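You operate a simulated robot arm through the tools that you are given. There is no shell and no other tool. Be economical: measure what you need, move in short steps, check, and stop when the job is done.

You run a simulated two-armed robot. Do the job below in one go: nothing can be reset, and whatever is moved stays where it is left.

TASK
Take the cap off the oil bottle labelled "air oil" on the front of the left bench and lay it down there.

It is judged by the outcome, as a careful person would: the job done as asked, and still so three seconds after it is handed in. It fails if anything else is knocked over, pushed out of place, dropped, spilled or broken. A push-on lid holds only when it is set on centred and level and pressed home; a screw cap is set on level and turned clockwise until tight.

THE ROBOT
Two 7-joint arms with four-finger grippers on one trunk, on a base that drives. Base frame: it is fixed to the floor where the robot stands at the start and does not move with it; the origin is under the middle of the robot, x ahead of it, y to its left, z up. Readings come in m, degrees, newtons and seconds.
The left shoulder is at the start at [0.04, 0.181, 1.13], the right one opposite. With the tool pointing down near the work surface each hand reaches from about 0.32 to 0.84 m from the robot's upright axis, wherever it stands, measured 20 degrees to its own side. Payload 3.67 kg a hand.
Tool frame (each hand has its own): the origin (TCP) lies between the finger pads and is the grasp point; the fingertips stand 0.028 m ahead of it; z points along the fingers, y is the line along which they close. Largest opening 0.112 m; the body of the gripper starts 0.073 m behind the TCP.
Orientation is that of the tool frame in the base frame, as a unit quaternion [w, x, y, z]. With the fingers straight down and closing along the base's y, the tool's x points along the base's -x, its y along +y and its z along -z.

THE INTERFACE
- The arms move only by the tool arm_command. It takes "left_commands", "right_commands" or both (then of equal length, played together; a hand with none holds still); each is one flat list of numbers, 7 for each row, row after row: the shift along the base's x, y, z in m, then the turn, a rotation vector about the base's x, y, z in degrees, then the opening, from 0 (shut) to 1 (fully open). In form: [tx, ty, tz, rx, ry, rz, fingers, tx, ty, tz, rx, ry, rz, fingers, ...]. A call has 1 to 12 rows; each row shifts and turns the commanded pose from where the row before left it. Each row takes 0.2 s and may step no farther than 0.05 m and 8.6 degrees from the row before; otherwise, or with a gripper value out of range, the whole call is refused. Where a pose cannot be reached the arm comes as near as it can. A force on the tool above 40 N (or 10 N above the force at the start of the call, whichever is more), or a blocked arm, ends the call early, and 0.2 s more pass. Each finger halts on what it meets, pressing with about 30 N; the grip force reading is that of the motor and also rises with nothing between the fingers. The clock runs only during rows and for 0.2 s after the last one: add rows that do not move to give the fingers time. It gives the time, the measured TCP pose, the force on the tool (base axes), the opening and the grip force at its end, in the units of the frame above (readings bear some noise), with the torque about the TCP (base axes, N m) and any sound that the robot's microphone picked up.
- Cameras (640 x 400 px; columns grow to the right, rows downward): "scene" is now at [0.1088, 0.0061, 1.3597]; the picture's right is [0.05, -1.00, 0.00], its down [-0.55, -0.03, -0.83] and it looks along [0.83, 0.04, -0.55] (base axes); focal length 257 px, centre (320, 200). "left" rides on the left gripper at [0.06, 0.018, -0.104] in its tool frame; the picture's right is [-0.29, 0.96, 0.00], its down [-0.80, -0.24, -0.55] and it looks along [-0.53, -0.16, 0.83] (tool axes); focal length 234 px, centre (320, 200). "right" rides on the right gripper at [0.06, -0.018, -0.104] in its tool frame; the picture's right is [0.29, 0.96, 0.00], its down [-0.80, 0.24, -0.55] and it looks along [-0.53, 0.16, 0.83] (tool axes); focal length 234 px, centre (320, 200). There is no depth. A picture from a camera that has moved, and an enlarged one, comes with that camera's place and axes in the base frame and with its lens.
- camera(camera): a new picture of that camera. No time passes.
- slide_trunk(by): slides the trunk up (or, below 0, down) by that many m; the arms and the scene camera ride with it, the base frame stays. It gives what a move gives, with no picture.
- steer(legs): drives the robot by 1 to 6 legs, each [ahead, left, turn to the left] in m, m and degrees, along the robot's own axes; the way and the turn of a leg run together, so that a leg with both is an arc; at most 1.5 m and 180 degrees a leg. The arms and the cameras ride along, it lands a little off, and it stops where it bumps. It gives what a move gives.
- aim_head(pan, tilt): turns the head with the scene camera to pan (to the left, within 86 degrees either way) and tilt (down, from -29 to 69), counted from straight ahead of the robot. It gives what a move gives.
- zoom(camera, box): a new picture of the part [left, top, right, bottom] of that camera's present view, enlarged. No time passes.
- hand_in(): hands the job in; it is judged then, once.

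Work in short steps. Places have to be worked out from the pictures, the camera data and where the tool is seen: move nearer, look again, correct. Check each grasp and each placing, and mend what went wrong. You have 120 turns and 92 pictures in all, those below and enlarged ones among them. Open the grippers and draw the arms clear of the work before you hand the job in, unless the task says otherwise; then end with one line.

The tools are called after ">>>" as a command line: name --argument value ..., lists and objects as JSON in quotes. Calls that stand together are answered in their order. arm_command: Moves the arms, as the interface text tells. Its arguments: {"type":"object","properties":{"left_commands":{"type":"array","items":{"type":"number"}},"right_commands":{"type":"array","items":{"type":"number"}}},"required":[]} The other tools are called the same way: slide_trunk (by) slides the trunk up or down; steer (legs) drives the base; aim_head (pan, tilt) turns the head that bears the scene camera; camera (camera) takes a picture; zoom (camera, box) takes an enlarged picture of a part of a camera's view; hand_in () hands the job in.

At the start:

```text
time_s: 0.0
left_tool_pos: [0.4735, 0.1808, 1.1667]
left_ee_rot: [0.0, -0.001, 1.0, 0.0]
left_ft_force: [-0.3, -0.4, -0.2]
left_moment: [0.0, 0.02, 0.02]
left_width: 0.112
left_gripper_force: 0.0
right_tool_pos: [0.5752, -0.2676, 1.2083]
right_ee_rot: [0.0, 0.0, 1.0, 0.0]
right_ft_force: [-0.5, -0.4, 0.6]
right_moment: [0.0, 0.02, 0.01]
right_width: 0.1116
right_gripper_force: 0.0
trunk travel left (down, up): [-0.25, 0.264]
robot x, y, heading: [-0.0019, 0.0003, -0.0]
head pan, tilt: [2.9, 33.7]
```

scene: 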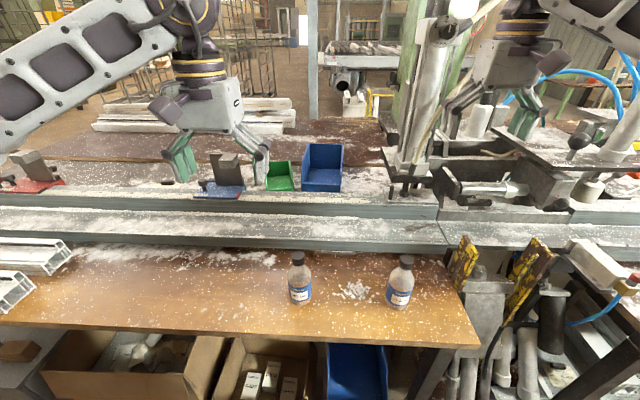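
right: 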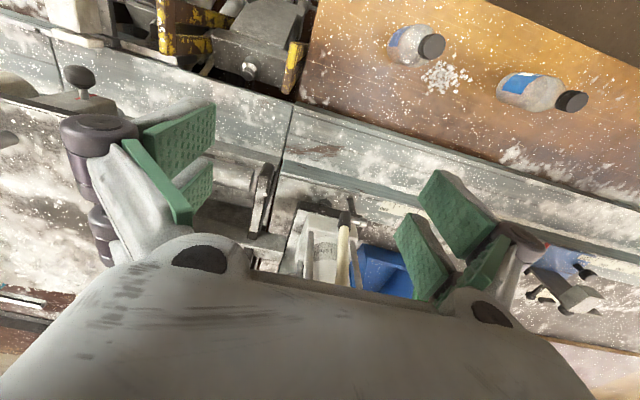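
left: 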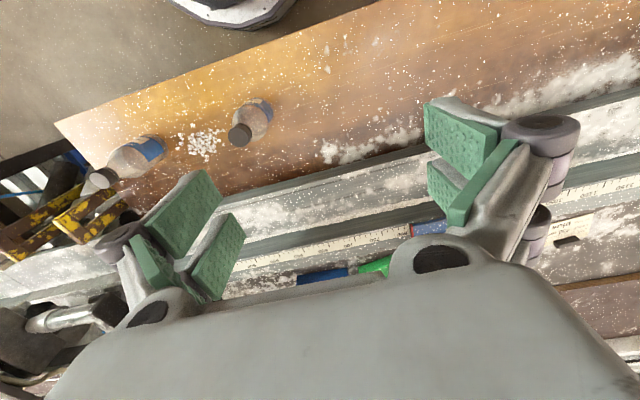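

Two bottles stand on the front of the bench; I zoom in to read their labels.

>>> zoom --camera "scene" --box '[270, 240, 350, 320]'

>>> zoom --camera "scene" --box '[360, 240, 440, 320]'

```text
5.00 times, centred on (310, 280) of scene
camera zoom: at [0.1088, 0.0061, 1.3597], right [0.05, -1.0, 0.0], down [-0.55, -0.03, -0.83], along [0.83, 0.04, -0.55], focal length 1284 px, centre (370, -200)
```

zoom: 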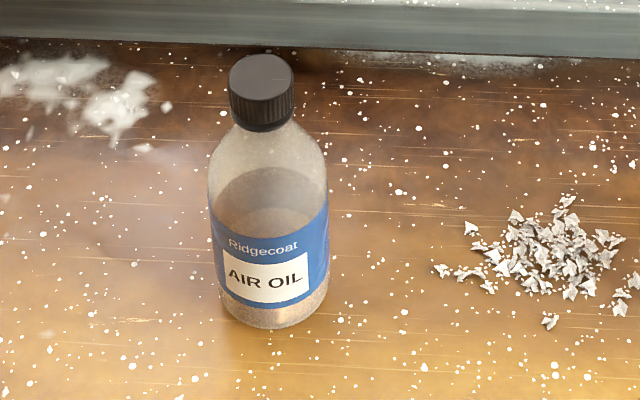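

```text
5.00 times, centred on (400, 280) of scene
camera zoom: at [0.1088, 0.0061, 1.3597], right [0.05, -1.0, 0.0], down [-0.55, -0.03, -0.83], along [0.83, 0.04, -0.55], focal length 1284 px, centre (-80, -200)
```

zoom: 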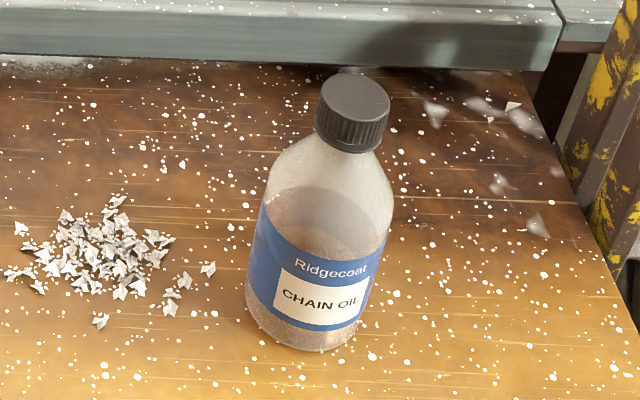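

The left bottle, with its cap at about (0.478, 0.068, 0.975), is AIR OIL; the bench top is near z 0.835. I'll hold the body with the right hand and unscrew with the left. First I back off a little to make room for the arms.

>>> steer --legs '[[-0.15, 0, 0]]'

>>> camera --camera "scene"

>>> camera --camera "left"

```text
time_s: 1.4
left_tool_pos: [0.3188, 0.1788, 1.1668]
left_ee_rot: [-0.001, 0.001, 1.0, 0.0]
left_ft_force: [0.3, -0.2, -0.1]
left_moment: [-0.03, -0.02, -0.02]
left_width: 0.1119
left_gripper_force: 0.0
right_tool_pos: [0.4211, -0.2681, 1.2085]
right_ee_rot: [0.0, 0.001, 1.0, 0.0]
right_ft_force: [1.6, -0.1, -0.6]
right_moment: [0.02, 0.0, 0.0]
right_width: 0.1118
right_gripper_force: 0.1
trunk travel left (down, up): [-0.25, 0.264]
robot x, y, heading: [-0.1531, 0.0009, -0.4]
head pan, tilt: [2.9, 33.7]
```

```text
86 pictures are left
camera scene: at [-0.0454, 0.006, 1.3597], right [0.05, -1.0, 0.0], down [-0.55, -0.03, -0.83], along [0.83, 0.04, -0.55], focal length 257 px, centre (320, 200)
```

scene: 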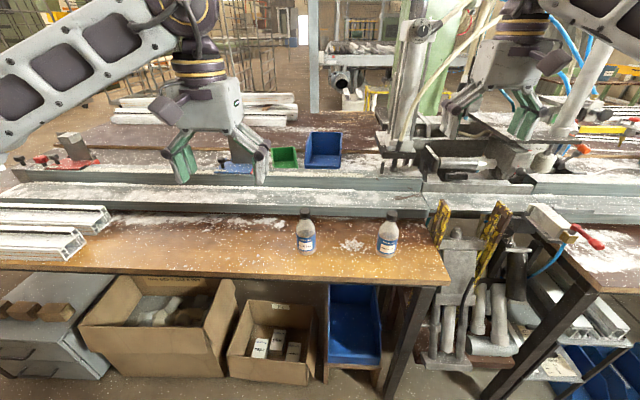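

```text
85 pictures are left
camera left: at [0.2604, 0.1963, 1.2714], right [0.29, 0.96, 0.0], down [0.8, -0.24, 0.55], along [0.53, -0.16, -0.83], focal length 234 px, centre (320, 200)
```

left: 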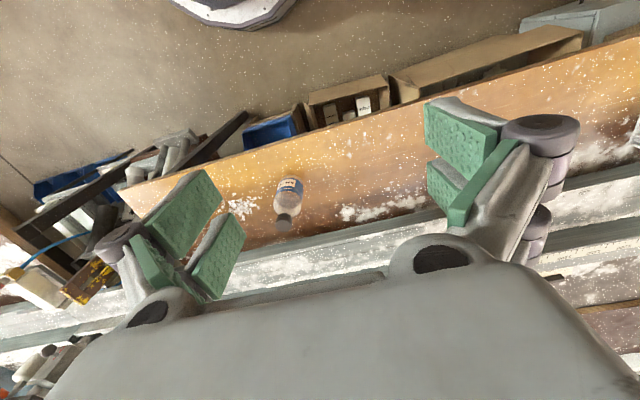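

Both sightings agree on the cap at (0.478, 0.067, ~0.975). I turn the right hand towards level (35° down, yawed 20° left) at a safe height.

>>> arm_command --right_commands '[-0.0086, 0.0143, -0.0114, 0, -7.86, 0, 1, -0.0086, 0.0143, -0.0114, 0, -7.86, 0, 1, -0.0086, 0.0143, -0.0114, 0, -7.86, 0, 1, -0.0086, 0.0143, -0.0114, 0, -7.86, 0, 1, -0.0086, 0.0143, -0.0114, 0, -7.86, 0, 1, -0.0086, 0.0143, -0.0114, 0, -7.86, 0, 1, -0.0086, 0.0143, -0.0114, 0, -7.86, 0, 1, 0, 0.02, -0.01, 0, 0, 6.67, 1, 0, 0.02, -0.01, 0, 0, 6.67, 1, 0, 0.02, -0.01, 0, 0, 6.67, 1]'

>>> camera --camera "scene"

```text
time_s: 3.6
left_tool_pos: [0.3203, 0.1792, 1.1655]
left_ee_rot: [-0.001, 0.0, 1.0, -0.001]
left_ft_force: [-0.4, 0.8, 0.0]
left_moment: [0.0, 0.02, 0.01]
left_width: 0.1121
left_gripper_force: 0.1
right_tool_pos: [0.3621, -0.1078, 1.0988]
right_ee_rot: [0.455, -0.153, 0.874, 0.081]
right_ft_force: [0.0, 0.4, -0.2]
right_moment: [-0.01, 0.0, -0.02]
right_width: 0.1119
right_gripper_force: 0.1
trunk travel left (down, up): [-0.25, 0.264]
robot x, y, heading: [-0.155, -0.0, -0.1]
head pan, tilt: [2.9, 33.7]
```

```text
84 pictures are left
camera scene: at [-0.0452, 0.0061, 1.3597], right [0.05, -1.0, 0.0], down [-0.55, -0.03, -0.83], along [0.83, 0.04, -0.56], focal length 257 px, centre (320, 200)
```

scene: 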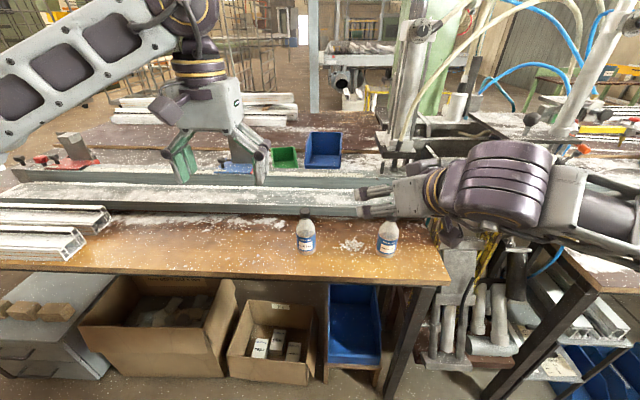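

The pose is as commanded. Now I move to the pre-grasp point in front of the bottle.

>>> arm_command --right_commands '[0, 0.0222, -0.0213, 0, 0, 0, 0.85, 0, 0.0222, -0.0213, 0, 0, 0, 0.85, 0, 0.0222, -0.0213, 0, 0, 0, 0.85, 0, 0.0222, -0.0213, 0, 0, 0, 0.85, 0, 0.0222, -0.0213, 0, 0, 0, 0.85, 0, 0.0222, -0.0213, 0, 0, 0, 0.85]'

>>> camera --camera "scene"

>>> camera --camera "right"

>>> camera --camera "left"

```text
time_s: 5.0
left_tool_pos: [0.3203, 0.1796, 1.1656]
left_ee_rot: [0.0, 0.0, 1.0, -0.001]
left_ft_force: [-0.1, 0.7, 0.8]
left_moment: [-0.02, 0.0, -0.01]
left_width: 0.1124
left_gripper_force: 0.0
right_tool_pos: [0.3634, 0.0265, 0.9709]
right_ee_rot: [0.454, -0.153, 0.874, 0.08]
right_ft_force: [-0.6, 0.1, -0.4]
right_moment: [0.01, -0.01, -0.01]
right_width: 0.0951
right_gripper_force: 0.1
trunk travel left (down, up): [-0.25, 0.264]
robot x, y, heading: [-0.1531, -0.0015, -0.2]
head pan, tilt: [2.9, 33.7]
```

```text
83 pictures are left
camera scene: at [-0.0451, 0.0069, 1.3597], right [0.05, -1.0, 0.0], down [-0.55, -0.03, -0.83], along [0.83, 0.04, -0.56], focal length 257 px, centre (320, 200)
```

scene: 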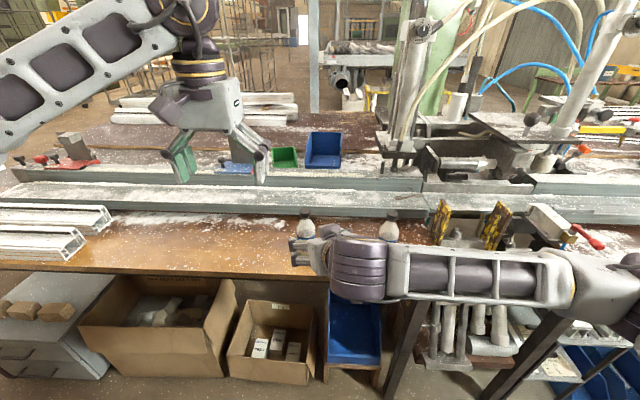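

```text
82 pictures are left
camera right: at [0.2569, -0.0311, 0.981], right [-0.48, 0.84, -0.23], down [-0.08, 0.23, 0.97], along [0.87, 0.49, -0.04], focal length 234 px, centre (320, 200)
```

right: 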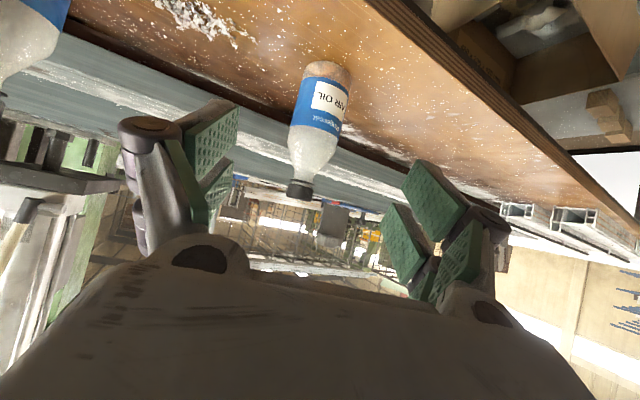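

```text
81 pictures are left
camera left: at [0.2607, 0.1971, 1.2711], right [0.29, 0.96, 0.0], down [0.8, -0.24, 0.55], along [0.53, -0.16, -0.83], focal length 234 px, centre (320, 200)
```

left: 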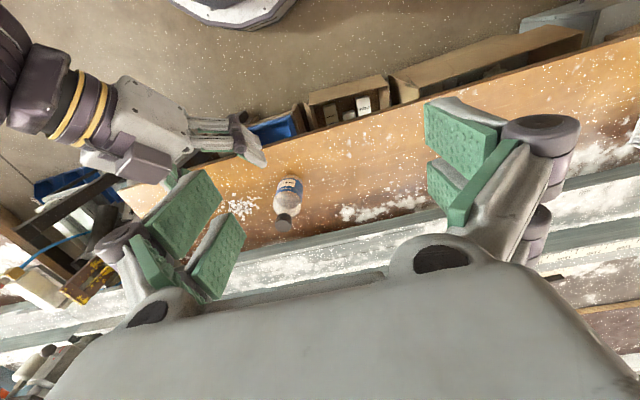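

The right camera gives a third sighting that matches: cap top z 0.972, bench 0.834, axis (0.478, 0.067). I advance the right hand along its axis to straddle the body at z ≈ 0.885.

>>> arm_command --right_commands '[0.023, 0.0081, -0.0172, 0, 0, 0, 0.85, 0.023, 0.0081, -0.0172, 0, 0, 0, 0.85, 0.023, 0.0081, -0.0172, 0, 0, 0, 0.85, 0.023, 0.0081, -0.0172, 0, 0, 0, 0.85, 0.023, 0.0081, -0.0172, 0, 0, 0, 0.85]'

>>> camera --camera "right"

>>> camera --camera "left"

```text
time_s: 6.2
left_tool_pos: [0.3211, 0.1785, 1.1665]
left_ee_rot: [-0.001, 0.0, 1.0, 0.0]
left_ft_force: [1.1, 1.0, -1.4]
left_moment: [0.02, -0.02, 0.01]
left_width: 0.1118
left_gripper_force: 0.1
right_tool_pos: [0.478, 0.0658, 0.8843]
right_ee_rot: [0.455, -0.153, 0.874, 0.081]
right_ft_force: [0.8, -0.3, 0.4]
right_moment: [-0.02, 0.02, 0.02]
right_width: 0.0953
right_gripper_force: 0.1
trunk travel left (down, up): [-0.25, 0.264]
robot x, y, heading: [-0.1554, 0.0013, -0.3]
head pan, tilt: [2.9, 33.7]
```

```text
80 pictures are left
camera right: at [0.3709, 0.0089, 0.8941], right [-0.48, 0.84, -0.23], down [-0.08, 0.22, 0.97], along [0.87, 0.49, -0.04], focal length 234 px, centre (320, 200)
```

right: 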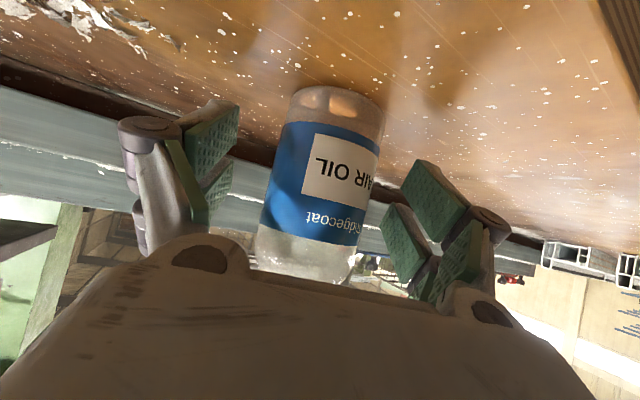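

```text
79 pictures are left
camera left: at [0.2609, 0.1966, 1.2711], right [0.29, 0.96, 0.0], down [0.8, -0.24, 0.55], along [0.53, -0.16, -0.83], focal length 234 px, centre (320, 200)
```

left: 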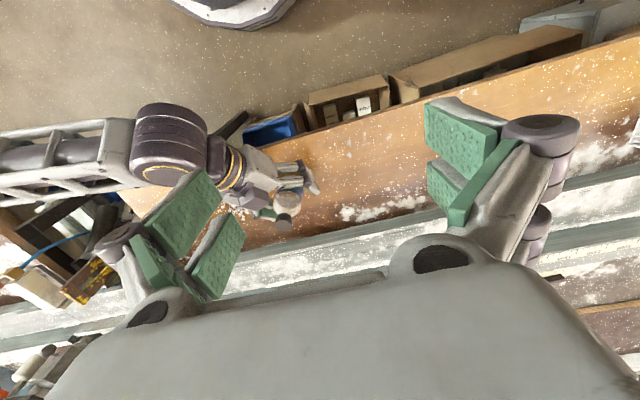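

The bottle sits between the pads. I close the right hand on it.

>>> arm_command --right_commands '[0, 0, 0, 0, 0, 0, 0.65, 0, 0, 0, 0, 0, 0, 0.55, 0, 0, 0, 0, 0, 0, 0.45, 0, 0, 0, 0, 0, 0, 0.35, 0, 0, 0, 0, 0, 0, 0.3, 0, 0, 0, 0, 0, 0, 0.3]'

>>> camera --camera "right"

>>> zoom --camera "scene" --box '[260, 190, 388, 270]'

```text
time_s: 7.6
left_tool_pos: [0.3191, 0.1798, 1.1661]
left_ee_rot: [-0.001, 0.001, 1.0, -0.001]
left_ft_force: [0.3, 0.1, -0.7]
left_moment: [-0.01, -0.02, -0.01]
left_width: 0.1119
left_gripper_force: 0.1
right_tool_pos: [0.4768, 0.0657, 0.8854]
right_ee_rot: [0.454, -0.154, 0.874, 0.081]
right_ft_force: [-1.3, 0.9, 0.9]
right_moment: [0.01, 0.01, 0.01]
right_width: 0.0479
right_gripper_force: 30.0
trunk travel left (down, up): [-0.25, 0.264]
robot x, y, heading: [-0.1575, -0.0017, -0.2]
head pan, tilt: [2.9, 33.7]
```

```text
78 pictures are left
camera right: at [0.3702, 0.0085, 0.8946], right [-0.48, 0.84, -0.23], down [-0.08, 0.22, 0.97], along [0.87, 0.49, -0.04], focal length 234 px, centre (320, 200)
```

right: 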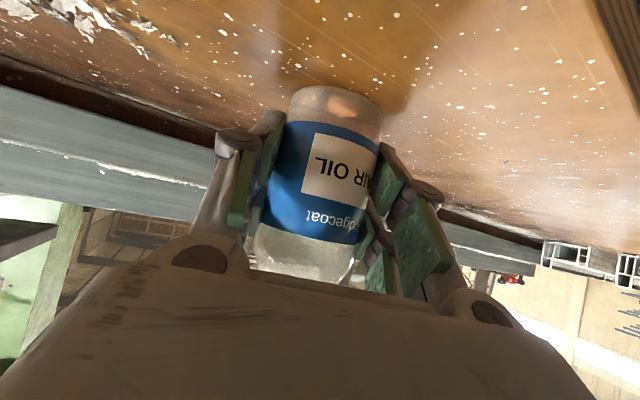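

```text
5.00 times, centred on (324, 230) of scene
camera zoom: at [-0.0457, 0.0062, 1.3597], right [0.05, -1.0, 0.0], down [-0.55, -0.03, -0.83], along [0.83, 0.04, -0.55], focal length 1284 px, centre (300, 50)
```

zoom: 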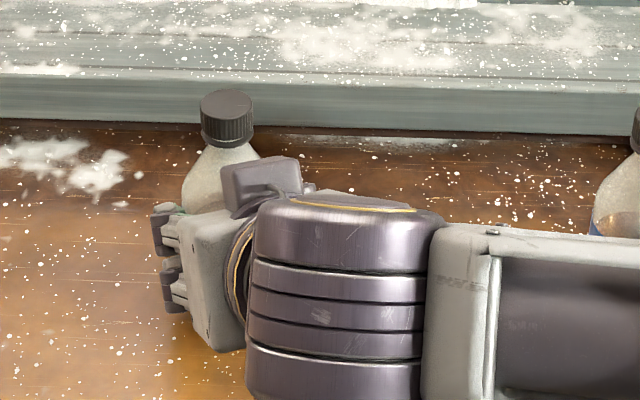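

Bottle held firmly (48 mm, 30 N). Now I bring the open left hand above the cap, pre-turned −45° so it can turn counter-clockwise.

>>> arm_command --left_commands '[0.0263, -0.0187, -0.005, 0, 0, -7.5, 0.8, 0.0263, -0.0187, -0.005, 0, 0, -7.5, 0.7, 0.0263, -0.0187, -0.005, 0, 0, -7.5, 0.6, 0.0263, -0.0187, -0.005, 0, 0, -7.5, 0.5, 0.0263, -0.0187, -0.02, 0, 0, -7.5, 0.5, 0.0263, -0.0187, -0.03, 0, 0, -7.5, 0.5]'

>>> camera --camera "left"

>>> camera --camera "scene"

```text
time_s: 9.0
left_tool_pos: [0.4778, 0.0654, 1.0963]
left_ee_rot: [0.0, 0.383, 0.924, 0.0]
left_ft_force: [0.7, 0.8, -0.8]
left_moment: [0.0, 0.01, 0.0]
left_width: 0.0564
left_gripper_force: 0.0
right_tool_pos: [0.4773, 0.0663, 0.8848]
right_ee_rot: [0.455, -0.152, 0.874, 0.08]
right_ft_force: [1.1, 0.9, 2.8]
right_moment: [-0.01, -0.05, 0.04]
right_width: 0.0479
right_gripper_force: 29.8
trunk travel left (down, up): [-0.25, 0.264]
robot x, y, heading: [-0.1522, 0.0007, -0.3]
head pan, tilt: [2.9, 33.7]
```

```text
76 pictures are left
camera left: at [0.4495, 0.1196, 1.2016], right [0.88, 0.47, 0.0], down [0.39, -0.73, 0.55], along [0.26, -0.49, -0.83], focal length 234 px, centre (320, 200)
```

left: 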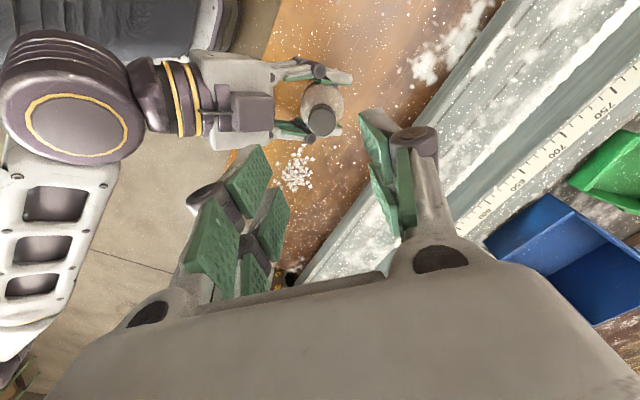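

```text
75 pictures are left
camera scene: at [-0.0451, 0.0051, 1.3597], right [0.05, -1.0, 0.0], down [-0.55, -0.03, -0.83], along [0.83, 0.04, -0.56], focal length 257 px, centre (320, 200)
```

scene: 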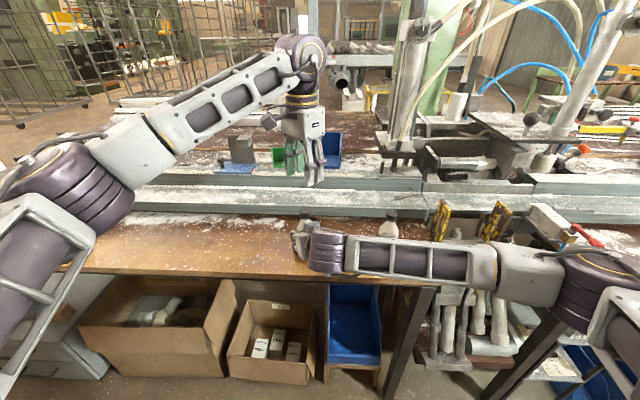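

Left view puts the cap at about (0.480, 0.066). The right hand has a block near (0.42, 0.046), with its top at z 0.985. I narrow the left opening to 45 mm, turn to −30° and lower most of the way.

>>> arm_command --left_commands '[0.001, 0.0005, -0.02, 0, 0, 7.5, 0.4, 0.001, 0, -0.02, 0, 0, 7.5, 0.4, 0, 0, -0.02, 0, 0, 0, 0.4, 0, 0, -0.012, 0, 0, 0, 0.4]'

>>> camera --camera "left"

>>> zoom --camera "scene" --box '[240, 170, 368, 250]'

```text
time_s: 10.0
left_tool_pos: [0.4795, 0.0674, 1.0253]
left_ee_rot: [0.0, 0.258, 0.966, 0.0]
left_ft_force: [0.0, 0.0, 0.4]
left_moment: [0.04, 0.0, 0.0]
left_width: 0.0448
left_gripper_force: 0.0
right_tool_pos: [0.4769, 0.0658, 0.8856]
right_ee_rot: [0.455, -0.154, 0.874, 0.081]
right_ft_force: [-1.1, 0.3, 1.4]
right_moment: [-0.05, 0.0, -0.01]
right_width: 0.0475
right_gripper_force: 30.1
trunk travel left (down, up): [-0.25, 0.264]
robot x, y, heading: [-0.1588, -0.0025, -0.3]
head pan, tilt: [2.9, 33.7]
```

```text
74 pictures are left
camera left: at [0.4363, 0.1122, 1.1295], right [0.73, 0.69, 0.0], down [0.57, -0.61, 0.55], along [0.38, -0.4, -0.83], focal length 234 px, centre (320, 200)
```

left: 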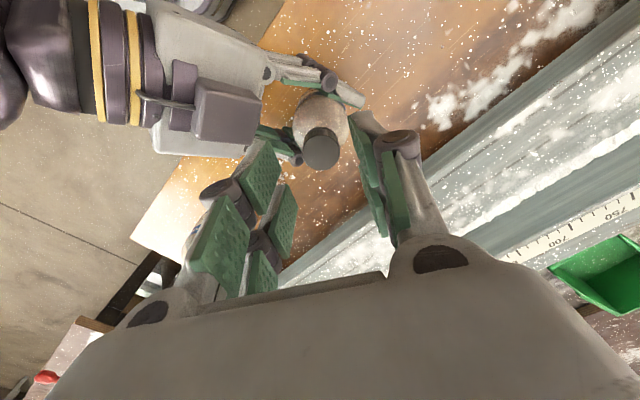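

```text
5.00 times, centred on (304, 210) of scene
camera zoom: at [-0.0458, 0.0061, 1.3597], right [0.05, -1.0, 0.0], down [-0.55, -0.03, -0.83], along [0.83, 0.04, -0.55], focal length 1284 px, centre (400, 150)
```

zoom: 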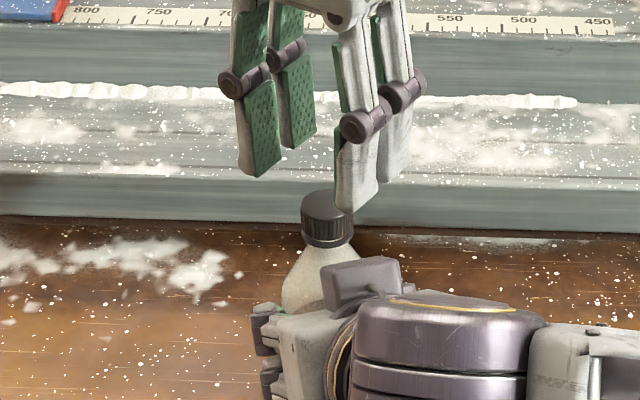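

Fingers straddle the cap centrally. I lower to z ≈ 0.988 so the tips reach about 1 cm down the cap.

>>> arm_command --left_commands '[0, 0, -0.013, 0, 0, 0, 0.4, 0, 0, -0.013, 0, 0, 0, 0.4, 0, 0, -0.012, 0, 0, 0, 0.4]'

>>> camera --camera "left"

>>> zoom --camera "scene" --box '[240, 170, 368, 250]'

```text
time_s: 10.8
left_tool_pos: [0.4783, 0.068, 0.9864]
left_ee_rot: [0.0, 0.259, 0.966, 0.0]
left_ft_force: [-0.5, -0.5, 0.5]
left_moment: [0.01, 0.02, -0.05]
left_width: 0.0449
left_gripper_force: 0.1
right_tool_pos: [0.4764, 0.0666, 0.8844]
right_ee_rot: [0.455, -0.153, 0.874, 0.081]
right_ft_force: [-0.6, -0.3, 1.7]
right_moment: [-0.03, -0.04, -0.02]
right_width: 0.0475
right_gripper_force: 30.1
trunk travel left (down, up): [-0.25, 0.264]
robot x, y, heading: [-0.1515, 0.0006, 0.0]
head pan, tilt: [2.9, 33.7]
```

```text
72 pictures are left
camera left: at [0.4361, 0.1127, 1.0914], right [0.73, 0.69, 0.0], down [0.57, -0.61, 0.55], along [0.38, -0.4, -0.83], focal length 234 px, centre (320, 200)
```

left: 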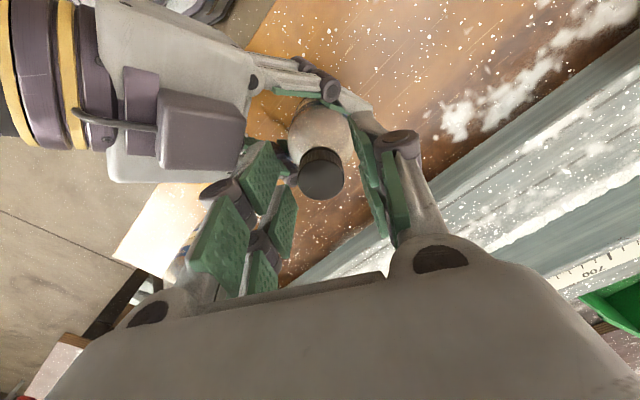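

```text
5.00 times, centred on (304, 210) of scene
camera zoom: at [-0.0457, 0.0062, 1.3597], right [0.05, -1.0, 0.0], down [-0.55, -0.03, -0.83], along [0.83, 0.04, -0.55], focal length 1284 px, centre (400, 150)
```

zoom: 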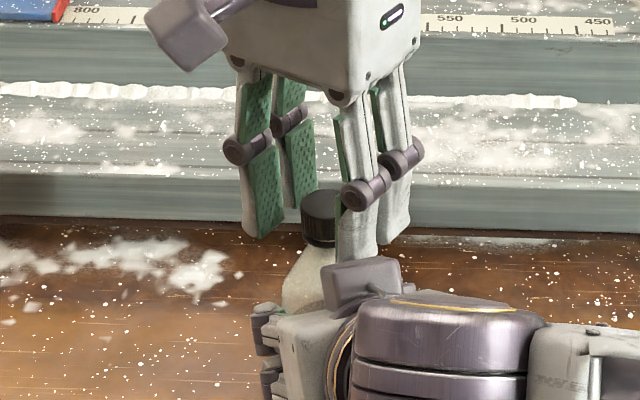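

TCP is directly over the cap axis. I go down 4 mm more and close gently.

>>> arm_command --left_commands '[0, 0, -0.004, 0, 0, 0, 0.4, 0, 0, 0, 0, 0, 0, 0.3, 0, 0, 0, 0, 0, 0, 0.2, 0, 0, 0, 0, 0, 0, 0.1, 0, 0, 0, 0, 0, 0, 0.1]'

>>> camera --camera "left"

>>> zoom --camera "scene" --box '[240, 170, 368, 250]'

```text
time_s: 12.0
left_tool_pos: [0.4796, 0.0674, 0.9808]
left_ee_rot: [-0.001, 0.259, 0.966, 0.0]
left_ft_force: [1.2, -1.0, 0.8]
left_moment: [0.03, -0.01, -0.01]
left_width: 0.0246
left_gripper_force: 29.6
right_tool_pos: [0.4764, 0.066, 0.8852]
right_ee_rot: [0.455, -0.153, 0.874, 0.081]
right_ft_force: [0.2, 1.1, 3.0]
right_moment: [-0.13, -0.05, 0.01]
right_width: 0.0475
right_gripper_force: 30.6
trunk travel left (down, up): [-0.25, 0.264]
robot x, y, heading: [-0.1565, -0.0001, -0.4]
head pan, tilt: [2.9, 33.7]
```

```text
70 pictures are left
camera left: at [0.4362, 0.1129, 1.0871], right [0.73, 0.68, 0.0], down [0.57, -0.61, 0.55], along [0.38, -0.4, -0.83], focal length 234 px, centre (320, 200)
```

left: 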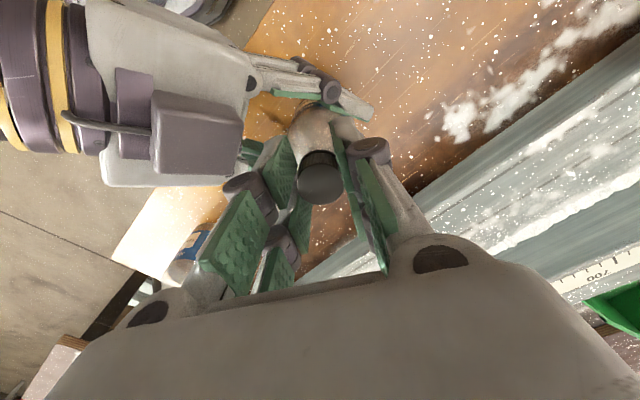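

```text
5.00 times, centred on (304, 210) of scene
camera zoom: at [-0.0457, 0.0061, 1.3597], right [0.05, -1.0, 0.0], down [-0.55, -0.03, -0.83], along [0.83, 0.04, -0.55], focal length 1284 px, centre (400, 150)
```

zoom: 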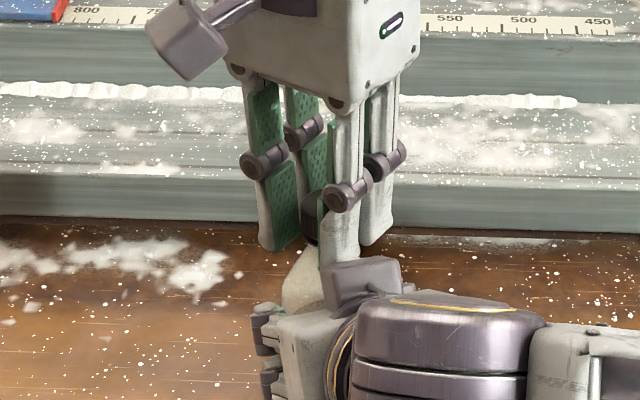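

Cap gripped at 24.6 mm. I turn counter-clockwise 40° and watch the torque.

>>> arm_command --left_commands '[0, 0, 0, 0, 0, 8, 0.1, 0, 0, 0.0003, 0, 0, 8, 0.1, 0, 0, 0.0003, 0, 0, 8, 0.1, 0, 0, 0.0003, 0, 0, 8, 0.1, 0, 0, 0.0003, 0, 0, 8, 0.1]'

>>> camera --camera "right"

>>> camera --camera "left"

```text
time_s: 13.2
left_tool_pos: [0.4792, 0.0651, 0.9838]
left_ee_rot: [-0.001, -0.087, 0.996, -0.001]
left_ft_force: [-6.2, -4.3, -1.3]
left_moment: [-0.03, 0.14, -0.05]
left_width: 0.0242
left_gripper_force: 30.0
right_tool_pos: [0.4765, 0.0663, 0.8841]
right_ee_rot: [0.455, -0.154, 0.873, 0.082]
right_ft_force: [5.2, 3.8, 2.2]
right_moment: [-0.43, 0.45, 0.0]
right_width: 0.0477
right_gripper_force: 30.0
trunk travel left (down, up): [-0.25, 0.264]
robot x, y, heading: [-0.1581, 0.0037, -0.5]
head pan, tilt: [2.9, 33.7]
```

```text
68 pictures are left
camera right: at [0.3704, 0.0083, 0.8946], right [-0.48, 0.84, -0.23], down [-0.08, 0.22, 0.97], along [0.87, 0.49, -0.04], focal length 234 px, centre (320, 200)
```

right: 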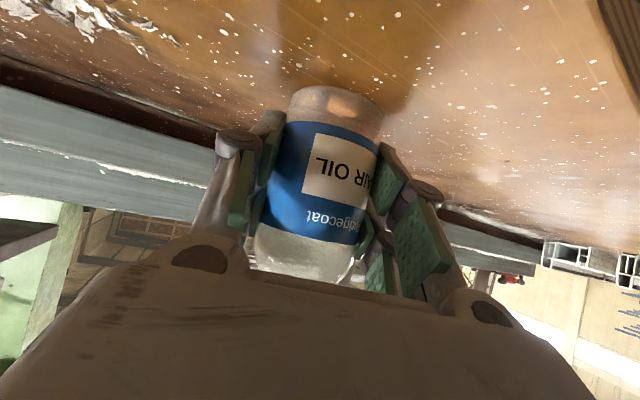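

```text
67 pictures are left
camera left: at [0.4173, 0.0736, 1.0882], right [0.12, 0.99, 0.0], down [0.83, -0.1, 0.55], along [0.55, -0.07, -0.83], focal length 234 px, centre (320, 200)
```

left: 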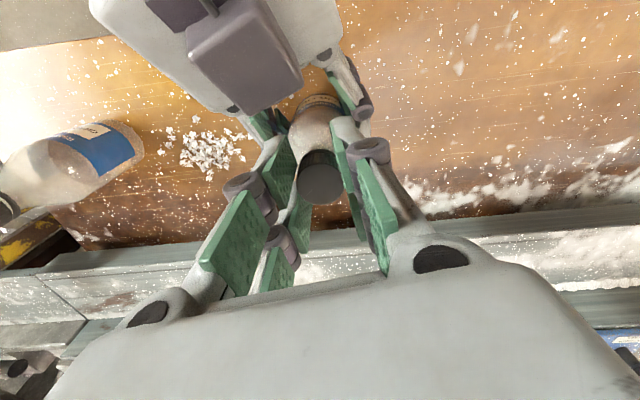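

Cap turned with the bottle still. I ease ~1 mm off the side load and turn on another 56°.

>>> arm_command --left_commands '[-0.001, -0.0007, 0.0003, 0, 0, 8, 0.1, 0, 0, 0.0004, 0, 0, 8, 0.1, 0, 0, 0.0004, 0, 0, 8, 0.1, 0, 0, 0.0004, 0, 0, 8, 0.1, 0, 0, 0.0004, 0, 0, 8, 0.1, 0, 0, 0.0004, 0, 0, 8, 0.1, 0, 0, 0.0004, 0, 0, 8, 0.1]'

>>> zoom --camera "scene" --box '[240, 170, 368, 250]'

>>> camera --camera "left"

```text
time_s: 14.8
left_tool_pos: [0.4785, 0.0653, 0.9854]
left_ee_rot: [0.001, -0.546, 0.838, 0.0]
left_ft_force: [9.9, 1.1, -15.4]
left_moment: [0.12, -0.53, -0.02]
left_width: 0.0243
left_gripper_force: 29.0
right_tool_pos: [0.4767, 0.067, 0.8865]
right_ee_rot: [0.456, -0.153, 0.873, 0.081]
right_ft_force: [-10.1, -0.9, 13.8]
right_moment: [-0.05, -0.51, -0.02]
right_width: 0.0478
right_gripper_force: 30.2
trunk travel left (down, up): [-0.25, 0.264]
robot x, y, heading: [-0.1525, 0.0004, 0.1]
head pan, tilt: [2.9, 33.7]
```

```text
5.00 times, centred on (304, 210) of scene
camera zoom: at [-0.0454, 0.0061, 1.3597], right [0.05, -1.0, 0.0], down [-0.55, -0.03, -0.83], along [0.83, 0.04, -0.56], focal length 1284 px, centre (400, 150)
```

zoom: 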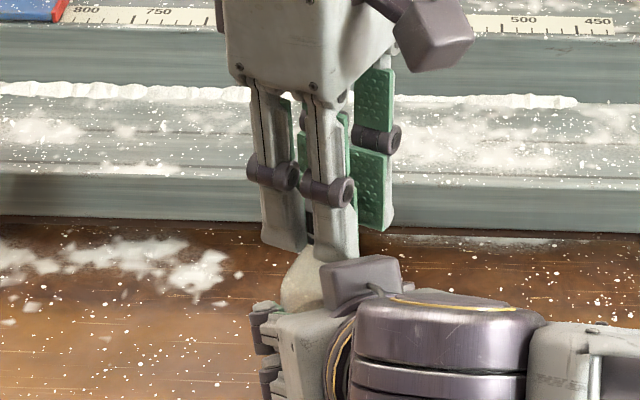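

```text
65 pictures are left
camera left: at [0.4381, 0.0184, 1.0903], right [-0.76, 0.65, 0.0], down [0.54, 0.63, 0.55], along [0.36, 0.42, -0.83], focal length 234 px, centre (320, 200)
```

left: 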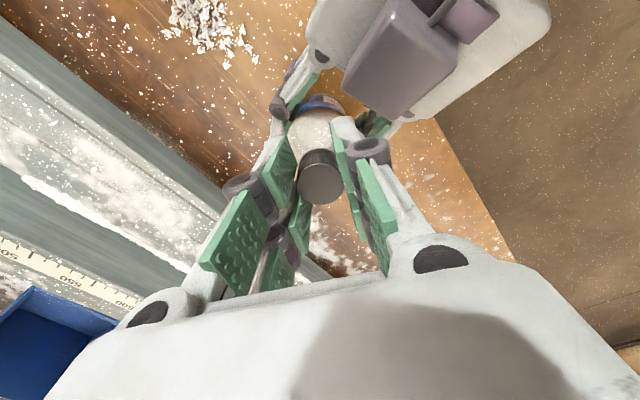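

The bottle stays put, but my lift outran the thread (15 N pull), so I stop lifting. I release, raise, rewind about 100° for another stroke.

>>> arm_command --left_commands '[0, 0, -0.0025, 0, 0, 0, 0.1, 0, 0, 0, 0, 0, 0, 0.4, 0, 0, 0, 0, 0, 0, 0.4, 0, 0, 0.02, 0, 0, 0, 0.4, 0, 0, 0.02, 0, 0, 0, 0.4]'

>>> arm_command --left_commands '[0, 0, 0, 0, 0, -8.4, 0.4, 0, 0, 0, 0, 0, -8.4, 0.4, 0, 0, 0, 0, 0, -8.4, 0.4, 0, 0, 0, 0, 0, -8.4, 0.4, 0, 0, 0, 0, 0, -8.4, 0.4, 0, 0, 0, 0, 0, -8.4, 0.4, 0, 0, 0, 0, 0, -8.4, 0.4, 0, 0, 0, 0, 0, -8.4, 0.4, 0, 0, 0, 0, 0, -8.4, 0.4, 0, 0, 0, 0, 0, -8.4, 0.4, 0, 0, 0, 0, 0, -8.4, 0.4, 0, 0, 0, 0, 0, -8.4, 0.4]'

>>> camera --camera "left"

>>> zoom --camera "scene" --box '[240, 170, 368, 250]'

```text
time_s: 16.0
left_tool_pos: [0.4777, 0.0648, 1.0246]
left_ee_rot: [0.0, -0.545, 0.838, -0.001]
left_ft_force: [0.3, 0.2, 0.3]
left_moment: [0.01, -0.02, -0.02]
left_width: 0.0449
left_gripper_force: 0.1
right_tool_pos: [0.4771, 0.0663, 0.8848]
right_ee_rot: [0.455, -0.154, 0.873, 0.081]
right_ft_force: [-1.0, -1.5, 6.4]
right_moment: [-0.09, 0.16, 0.01]
right_width: 0.0476
right_gripper_force: 30.0
trunk travel left (down, up): [-0.25, 0.264]
robot x, y, heading: [-0.156, -0.0015, -0.4]
head pan, tilt: [2.9, 33.7]
```

```text
time_s: 18.6
left_tool_pos: [0.4784, 0.0658, 1.0245]
left_ee_rot: [0.0, 0.301, 0.954, 0.0]
left_ft_force: [0.6, 0.6, 0.6]
left_moment: [-0.02, 0.02, -0.01]
left_width: 0.0448
left_gripper_force: 0.1
right_tool_pos: [0.4765, 0.0652, 0.8842]
right_ee_rot: [0.455, -0.153, 0.874, 0.081]
right_ft_force: [0.3, -0.9, 3.5]
right_moment: [-0.08, 0.08, -0.01]
right_width: 0.0476
right_gripper_force: 29.8
trunk travel left (down, up): [-0.25, 0.264]
robot x, y, heading: [-0.1551, -0.0028, -0.2]
head pan, tilt: [2.9, 33.7]
```

```text
64 pictures are left
camera left: at [0.44, 0.1146, 1.129], right [0.78, 0.62, 0.0], down [0.52, -0.65, 0.55], along [0.34, -0.43, -0.83], focal length 234 px, centre (320, 200)
```

left: 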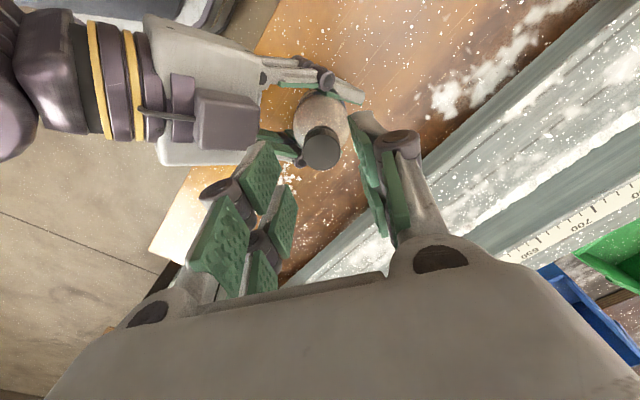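

```text
5.00 times, centred on (304, 210) of scene
camera zoom: at [-0.0457, 0.0059, 1.3597], right [0.05, -1.0, 0.0], down [-0.55, -0.03, -0.83], along [0.83, 0.04, -0.55], focal length 1284 px, centre (400, 150)
```

zoom: 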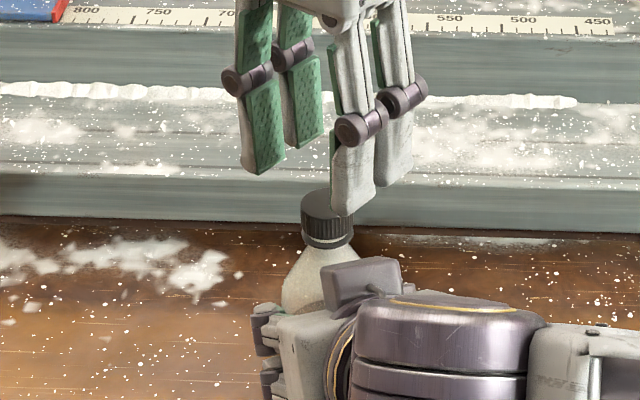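

The cap has begun to rise (a pale neck ring shows below it). I lower, re-grip and turn another stroke.

>>> arm_command --left_commands '[0, 0, -0.02, 0, 0, 0, 0.4, 0, 0, -0.02, 0, 0, 0, 0.4, 0, 0, 0, 0, 0, 0, 0.3, 0, 0, 0, 0, 0, 0, 0.2, 0, 0, 0, 0, 0, 0, 0.1, 0, 0, 0, 0, 0, 0, 0.1]'

>>> arm_command --left_commands '[0, 0, 0, 0, 0, 8.4, 0.1, 0, 0, 0.0002, 0, 0, 8.4, 0.1, 0, 0, 0.0002, 0, 0, 8.4, 0.1, 0, 0, 0.0002, 0, 0, 8.4, 0.1, 0, 0, 0.0002, 0, 0, 8.4, 0.1, 0, 0, 0.0002, 0, 0, 8.4, 0.1, 0, 0, 0.0002, 0, 0, 8.4, 0.1, 0, 0, 0.0002, 0, 0, 8.4, 0.1, 0, 0, 0.0002, 0, 0, 8.4, 0.1, 0, 0, 0.0002, 0, 0, 8.4, 0.1, 0, 0, 0.0002, 0, 0, 8.4, 0.1, 0, 0, 0.0002, 0, 0, 8.4, 0.1]'

>>> zoom --camera "scene" --box '[240, 170, 368, 250]'

```text
time_s: 20.0
left_tool_pos: [0.4795, 0.0676, 0.9838]
left_ee_rot: [0.0, 0.3, 0.954, -0.001]
left_ft_force: [2.5, 3.5, 0.1]
left_moment: [0.1, -0.06, 0.01]
left_width: 0.0221
left_gripper_force: 30.2
right_tool_pos: [0.476, 0.0665, 0.8843]
right_ee_rot: [0.455, -0.153, 0.874, 0.08]
right_ft_force: [-3.5, -2.5, 2.9]
right_moment: [0.31, -0.15, -0.05]
right_width: 0.0476
right_gripper_force: 30.2
trunk travel left (down, up): [-0.25, 0.264]
robot x, y, heading: [-0.1517, 0.0018, -0.2]
head pan, tilt: [2.9, 33.7]
```

```text
time_s: 22.6
left_tool_pos: [0.4783, 0.0663, 0.9862]
left_ee_rot: [0.0, -0.545, 0.838, 0.001]
left_ft_force: [6.9, 3.0, -5.4]
left_moment: [0.04, -0.3, 0.0]
left_width: 0.0221
left_gripper_force: 30.6
right_tool_pos: [0.4772, 0.0657, 0.8859]
right_ee_rot: [0.454, -0.154, 0.874, 0.081]
right_ft_force: [-8.2, -3.4, 5.5]
right_moment: [0.18, -0.45, -0.03]
right_width: 0.0476
right_gripper_force: 30.3
trunk travel left (down, up): [-0.25, 0.264]
robot x, y, heading: [-0.1543, -0.0007, -0.1]
head pan, tilt: [2.9, 33.7]
```

```text
5.00 times, centred on (304, 210) of scene
camera zoom: at [-0.0457, 0.006, 1.3597], right [0.05, -1.0, 0.0], down [-0.55, -0.03, -0.83], along [0.83, 0.04, -0.55], focal length 1284 px, centre (400, 150)
```

zoom: 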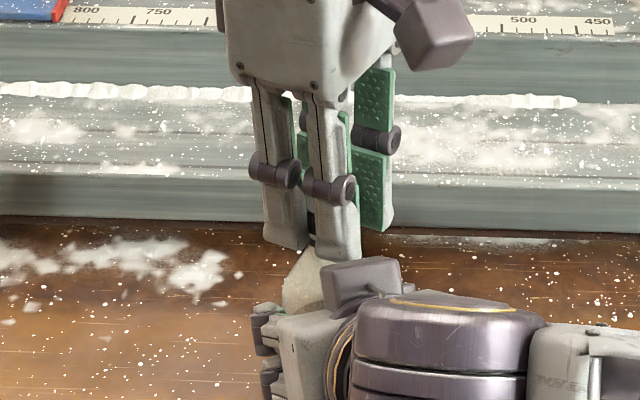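

About 197° so far, still threaded (5 N downward pull). I rewind for the third stroke.

>>> arm_command --left_commands '[0, 0, -0.001, 0, 0, 0, 0.1, 0, 0, 0, 0, 0, 0, 0.4, 0, 0, 0, 0, 0, 0, 0.4, 0, 0, 0.02, 0, 0, 0, 0.4, 0, 0, 0.02, 0, 0, 0, 0.4]'

>>> arm_command --left_commands '[0, 0, 0, 0, 0, -8.4, 0.4, 0, 0, 0, 0, 0, -8.4, 0.4, 0, 0, 0, 0, 0, -8.4, 0.4, 0, 0, 0, 0, 0, -8.4, 0.4, 0, 0, 0, 0, 0, -8.4, 0.4, 0, 0, 0, 0, 0, -8.4, 0.4, 0, 0, 0, 0, 0, -8.4, 0.4, 0, 0, 0, 0, 0, -8.4, 0.4, 0, 0, 0, 0, 0, -8.4, 0.4, 0, 0, 0, 0, 0, -8.4, 0.4, 0, 0, 0, 0, 0, -8.4, 0.4, 0, 0, 0, 0, 0, -8.4, 0.4]'

>>> zoom --camera "scene" --box '[240, 170, 368, 250]'

```text
time_s: 23.8
left_tool_pos: [0.4788, 0.0662, 1.0256]
left_ee_rot: [0.0, -0.545, 0.839, -0.001]
left_ft_force: [-1.5, 0.1, 0.1]
left_moment: [0.01, -0.01, 0.0]
left_width: 0.045
left_gripper_force: 0.1
right_tool_pos: [0.4758, 0.0653, 0.8857]
right_ee_rot: [0.454, -0.153, 0.874, 0.08]
right_ft_force: [-0.3, -0.9, 2.7]
right_moment: [-0.12, 0.09, -0.04]
right_width: 0.0473
right_gripper_force: 30.3
trunk travel left (down, up): [-0.25, 0.264]
robot x, y, heading: [-0.1583, 0.0006, 0.1]
head pan, tilt: [2.9, 33.7]
```

```text
time_s: 26.4
left_tool_pos: [0.4794, 0.0656, 1.0259]
left_ee_rot: [0.0, 0.301, 0.953, 0.0]
left_ft_force: [0.2, -0.2, 0.3]
left_moment: [0.03, 0.0, 0.01]
left_width: 0.045
left_gripper_force: 0.0
right_tool_pos: [0.4779, 0.0666, 0.8853]
right_ee_rot: [0.454, -0.155, 0.873, 0.082]
right_ft_force: [0.7, -0.8, 2.9]
right_moment: [-0.08, 0.05, 0.01]
right_width: 0.0475
right_gripper_force: 29.3
trunk travel left (down, up): [-0.25, 0.264]
robot x, y, heading: [-0.1527, -0.003, -0.2]
head pan, tilt: [2.9, 33.7]
```

```text
5.00 times, centred on (304, 210) of scene
camera zoom: at [-0.0457, 0.006, 1.3597], right [0.05, -1.0, 0.0], down [-0.55, -0.03, -0.83], along [0.83, 0.04, -0.55], focal length 1284 px, centre (400, 150)
```

zoom: 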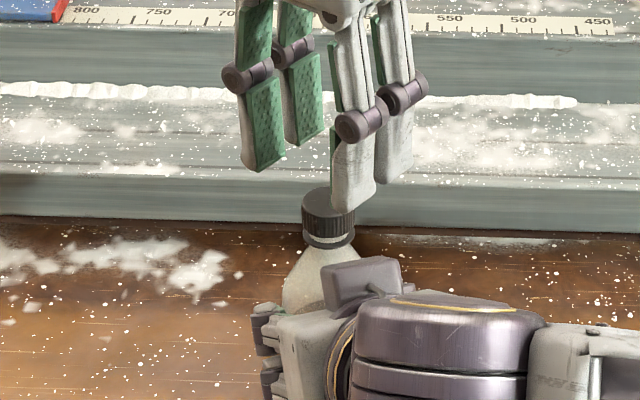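

The cap is slightly higher again. Third stroke: re-grip and turn.

>>> arm_command --left_commands '[0, 0, -0.02, 0, 0, 0, 0.4, 0, 0, -0.02, 0, 0, 0, 0.4, 0, 0, 0, 0, 0, 0, 0.3, 0, 0, 0, 0, 0, 0, 0.2, 0, 0, 0, 0, 0, 0, 0.1, 0, 0, 0, 0, 0, 0, 0.1]'

>>> arm_command --left_commands '[0, 0, 0, 0, 0, 8.4, 0.1, 0, 0, 0.0002, 0, 0, 8.4, 0.1, 0, 0, 0.0002, 0, 0, 8.4, 0.1, 0, 0, 0.0002, 0, 0, 8.4, 0.1, 0, 0, 0.0002, 0, 0, 8.4, 0.1, 0, 0, 0.0002, 0, 0, 8.4, 0.1, 0, 0, 0.0002, 0, 0, 8.4, 0.1, 0, 0, 0.0002, 0, 0, 8.4, 0.1, 0, 0, 0.0002, 0, 0, 8.4, 0.1, 0, 0, 0.0002, 0, 0, 8.4, 0.1, 0, 0, 0.0002, 0, 0, 8.4, 0.1, 0, 0, 0.0002, 0, 0, 8.4, 0.1]'

>>> zoom --camera "scene" --box '[240, 170, 368, 250]'

```text
time_s: 27.8
left_tool_pos: [0.4789, 0.0662, 0.9861]
left_ee_rot: [0.0, 0.299, 0.954, 0.0]
left_ft_force: [2.3, 1.9, -0.6]
left_moment: [0.07, -0.05, -0.04]
left_width: 0.022
left_gripper_force: 29.4
right_tool_pos: [0.4762, 0.0659, 0.8847]
right_ee_rot: [0.455, -0.153, 0.874, 0.081]
right_ft_force: [-2.4, -1.9, 2.9]
right_moment: [0.08, -0.12, -0.04]
right_width: 0.0476
right_gripper_force: 30.0
trunk travel left (down, up): [-0.25, 0.264]
robot x, y, heading: [-0.1556, 0.0013, -0.3]
head pan, tilt: [2.9, 33.7]
```

```text
time_s: 30.4
left_tool_pos: [0.4794, 0.0653, 0.9867]
left_ee_rot: [0.0, -0.545, 0.838, -0.001]
left_ft_force: [0.0, 0.3, -0.4]
left_moment: [-0.01, 0.02, 0.01]
left_width: 0.0221
left_gripper_force: 30.1
right_tool_pos: [0.4764, 0.0651, 0.8834]
right_ee_rot: [0.455, -0.154, 0.873, 0.082]
right_ft_force: [0.5, 0.1, 1.8]
right_moment: [-0.11, 0.0, 0.01]
right_width: 0.0477
right_gripper_force: 30.4
trunk travel left (down, up): [-0.25, 0.264]
robot x, y, heading: [-0.1553, -0.0, -0.0]
head pan, tilt: [2.9, 33.7]
```

```text
5.00 times, centred on (304, 210) of scene
camera zoom: at [-0.0456, 0.0061, 1.3597], right [0.05, -1.0, 0.0], down [-0.55, -0.03, -0.83], along [0.83, 0.04, -0.55], focal length 1284 px, centre (400, 150)
```

zoom: 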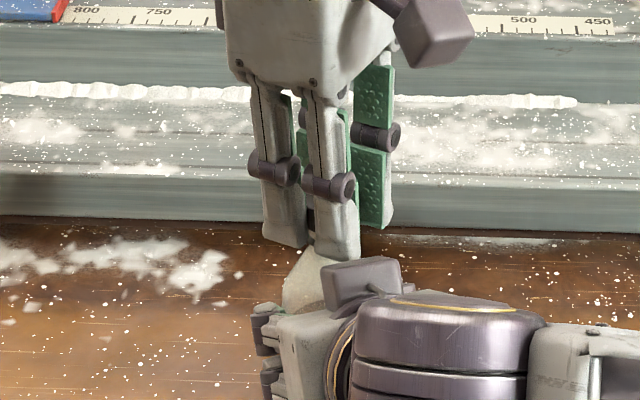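

The load has dropped to zero on both hands, so the cap seems free. I lift it gently and watch the force.

>>> arm_command --left_commands '[0, 0, 0.002, 0, 0, 0, 0.1, 0, 0, 0.004, 0, 0, 0, 0.1, 0, 0, 0.01, 0, 0, 0, 0.1, 0, 0, 0.02, 0, 0, 0, 0.1, 0, 0, 0.03, 0, 0, 0, 0.1]'

>>> camera --camera "left"

>>> zoom --camera "scene" --box '[240, 170, 368, 250]'

```text
time_s: 31.6
left_tool_pos: [0.4775, 0.0654, 1.0521]
left_ee_rot: [-0.001, -0.545, 0.839, 0.0]
left_ft_force: [-0.8, -1.1, 0.2]
left_moment: [0.02, 0.01, 0.0]
left_width: 0.0219
left_gripper_force: 30.1
right_tool_pos: [0.4761, 0.0664, 0.885]
right_ee_rot: [0.454, -0.153, 0.874, 0.081]
right_ft_force: [-0.9, -1.2, 2.3]
right_moment: [-0.16, 0.15, 0.0]
right_width: 0.0476
right_gripper_force: 29.9
trunk travel left (down, up): [-0.25, 0.264]
robot x, y, heading: [-0.1549, -0.0011, -0.2]
head pan, tilt: [2.9, 33.7]
```

```text
59 pictures are left
camera left: at [0.4378, 0.0179, 1.1575], right [-0.76, 0.65, 0.0], down [0.54, 0.63, 0.55], along [0.36, 0.42, -0.83], focal length 234 px, centre (320, 200)
```

left: 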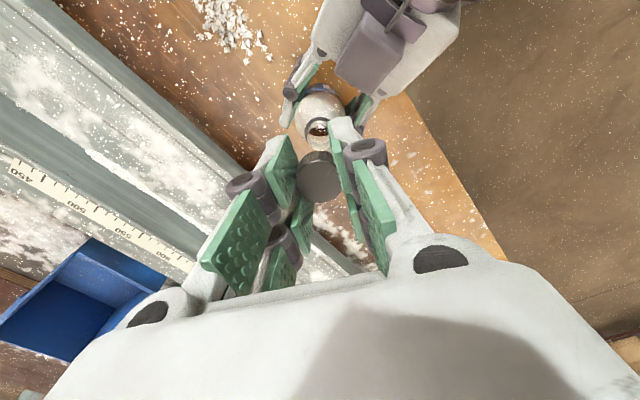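

```text
5.00 times, centred on (304, 210) of scene
camera zoom: at [-0.046, 0.0058, 1.3598], right [0.05, -1.0, 0.0], down [-0.55, -0.03, -0.83], along [0.83, 0.04, -0.55], focal length 1284 px, centre (400, 150)
```

zoom: 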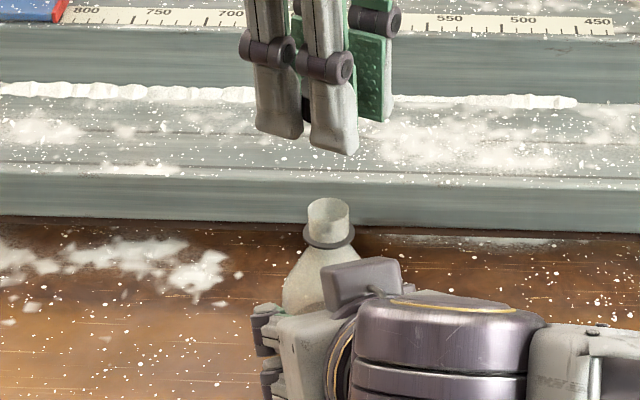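

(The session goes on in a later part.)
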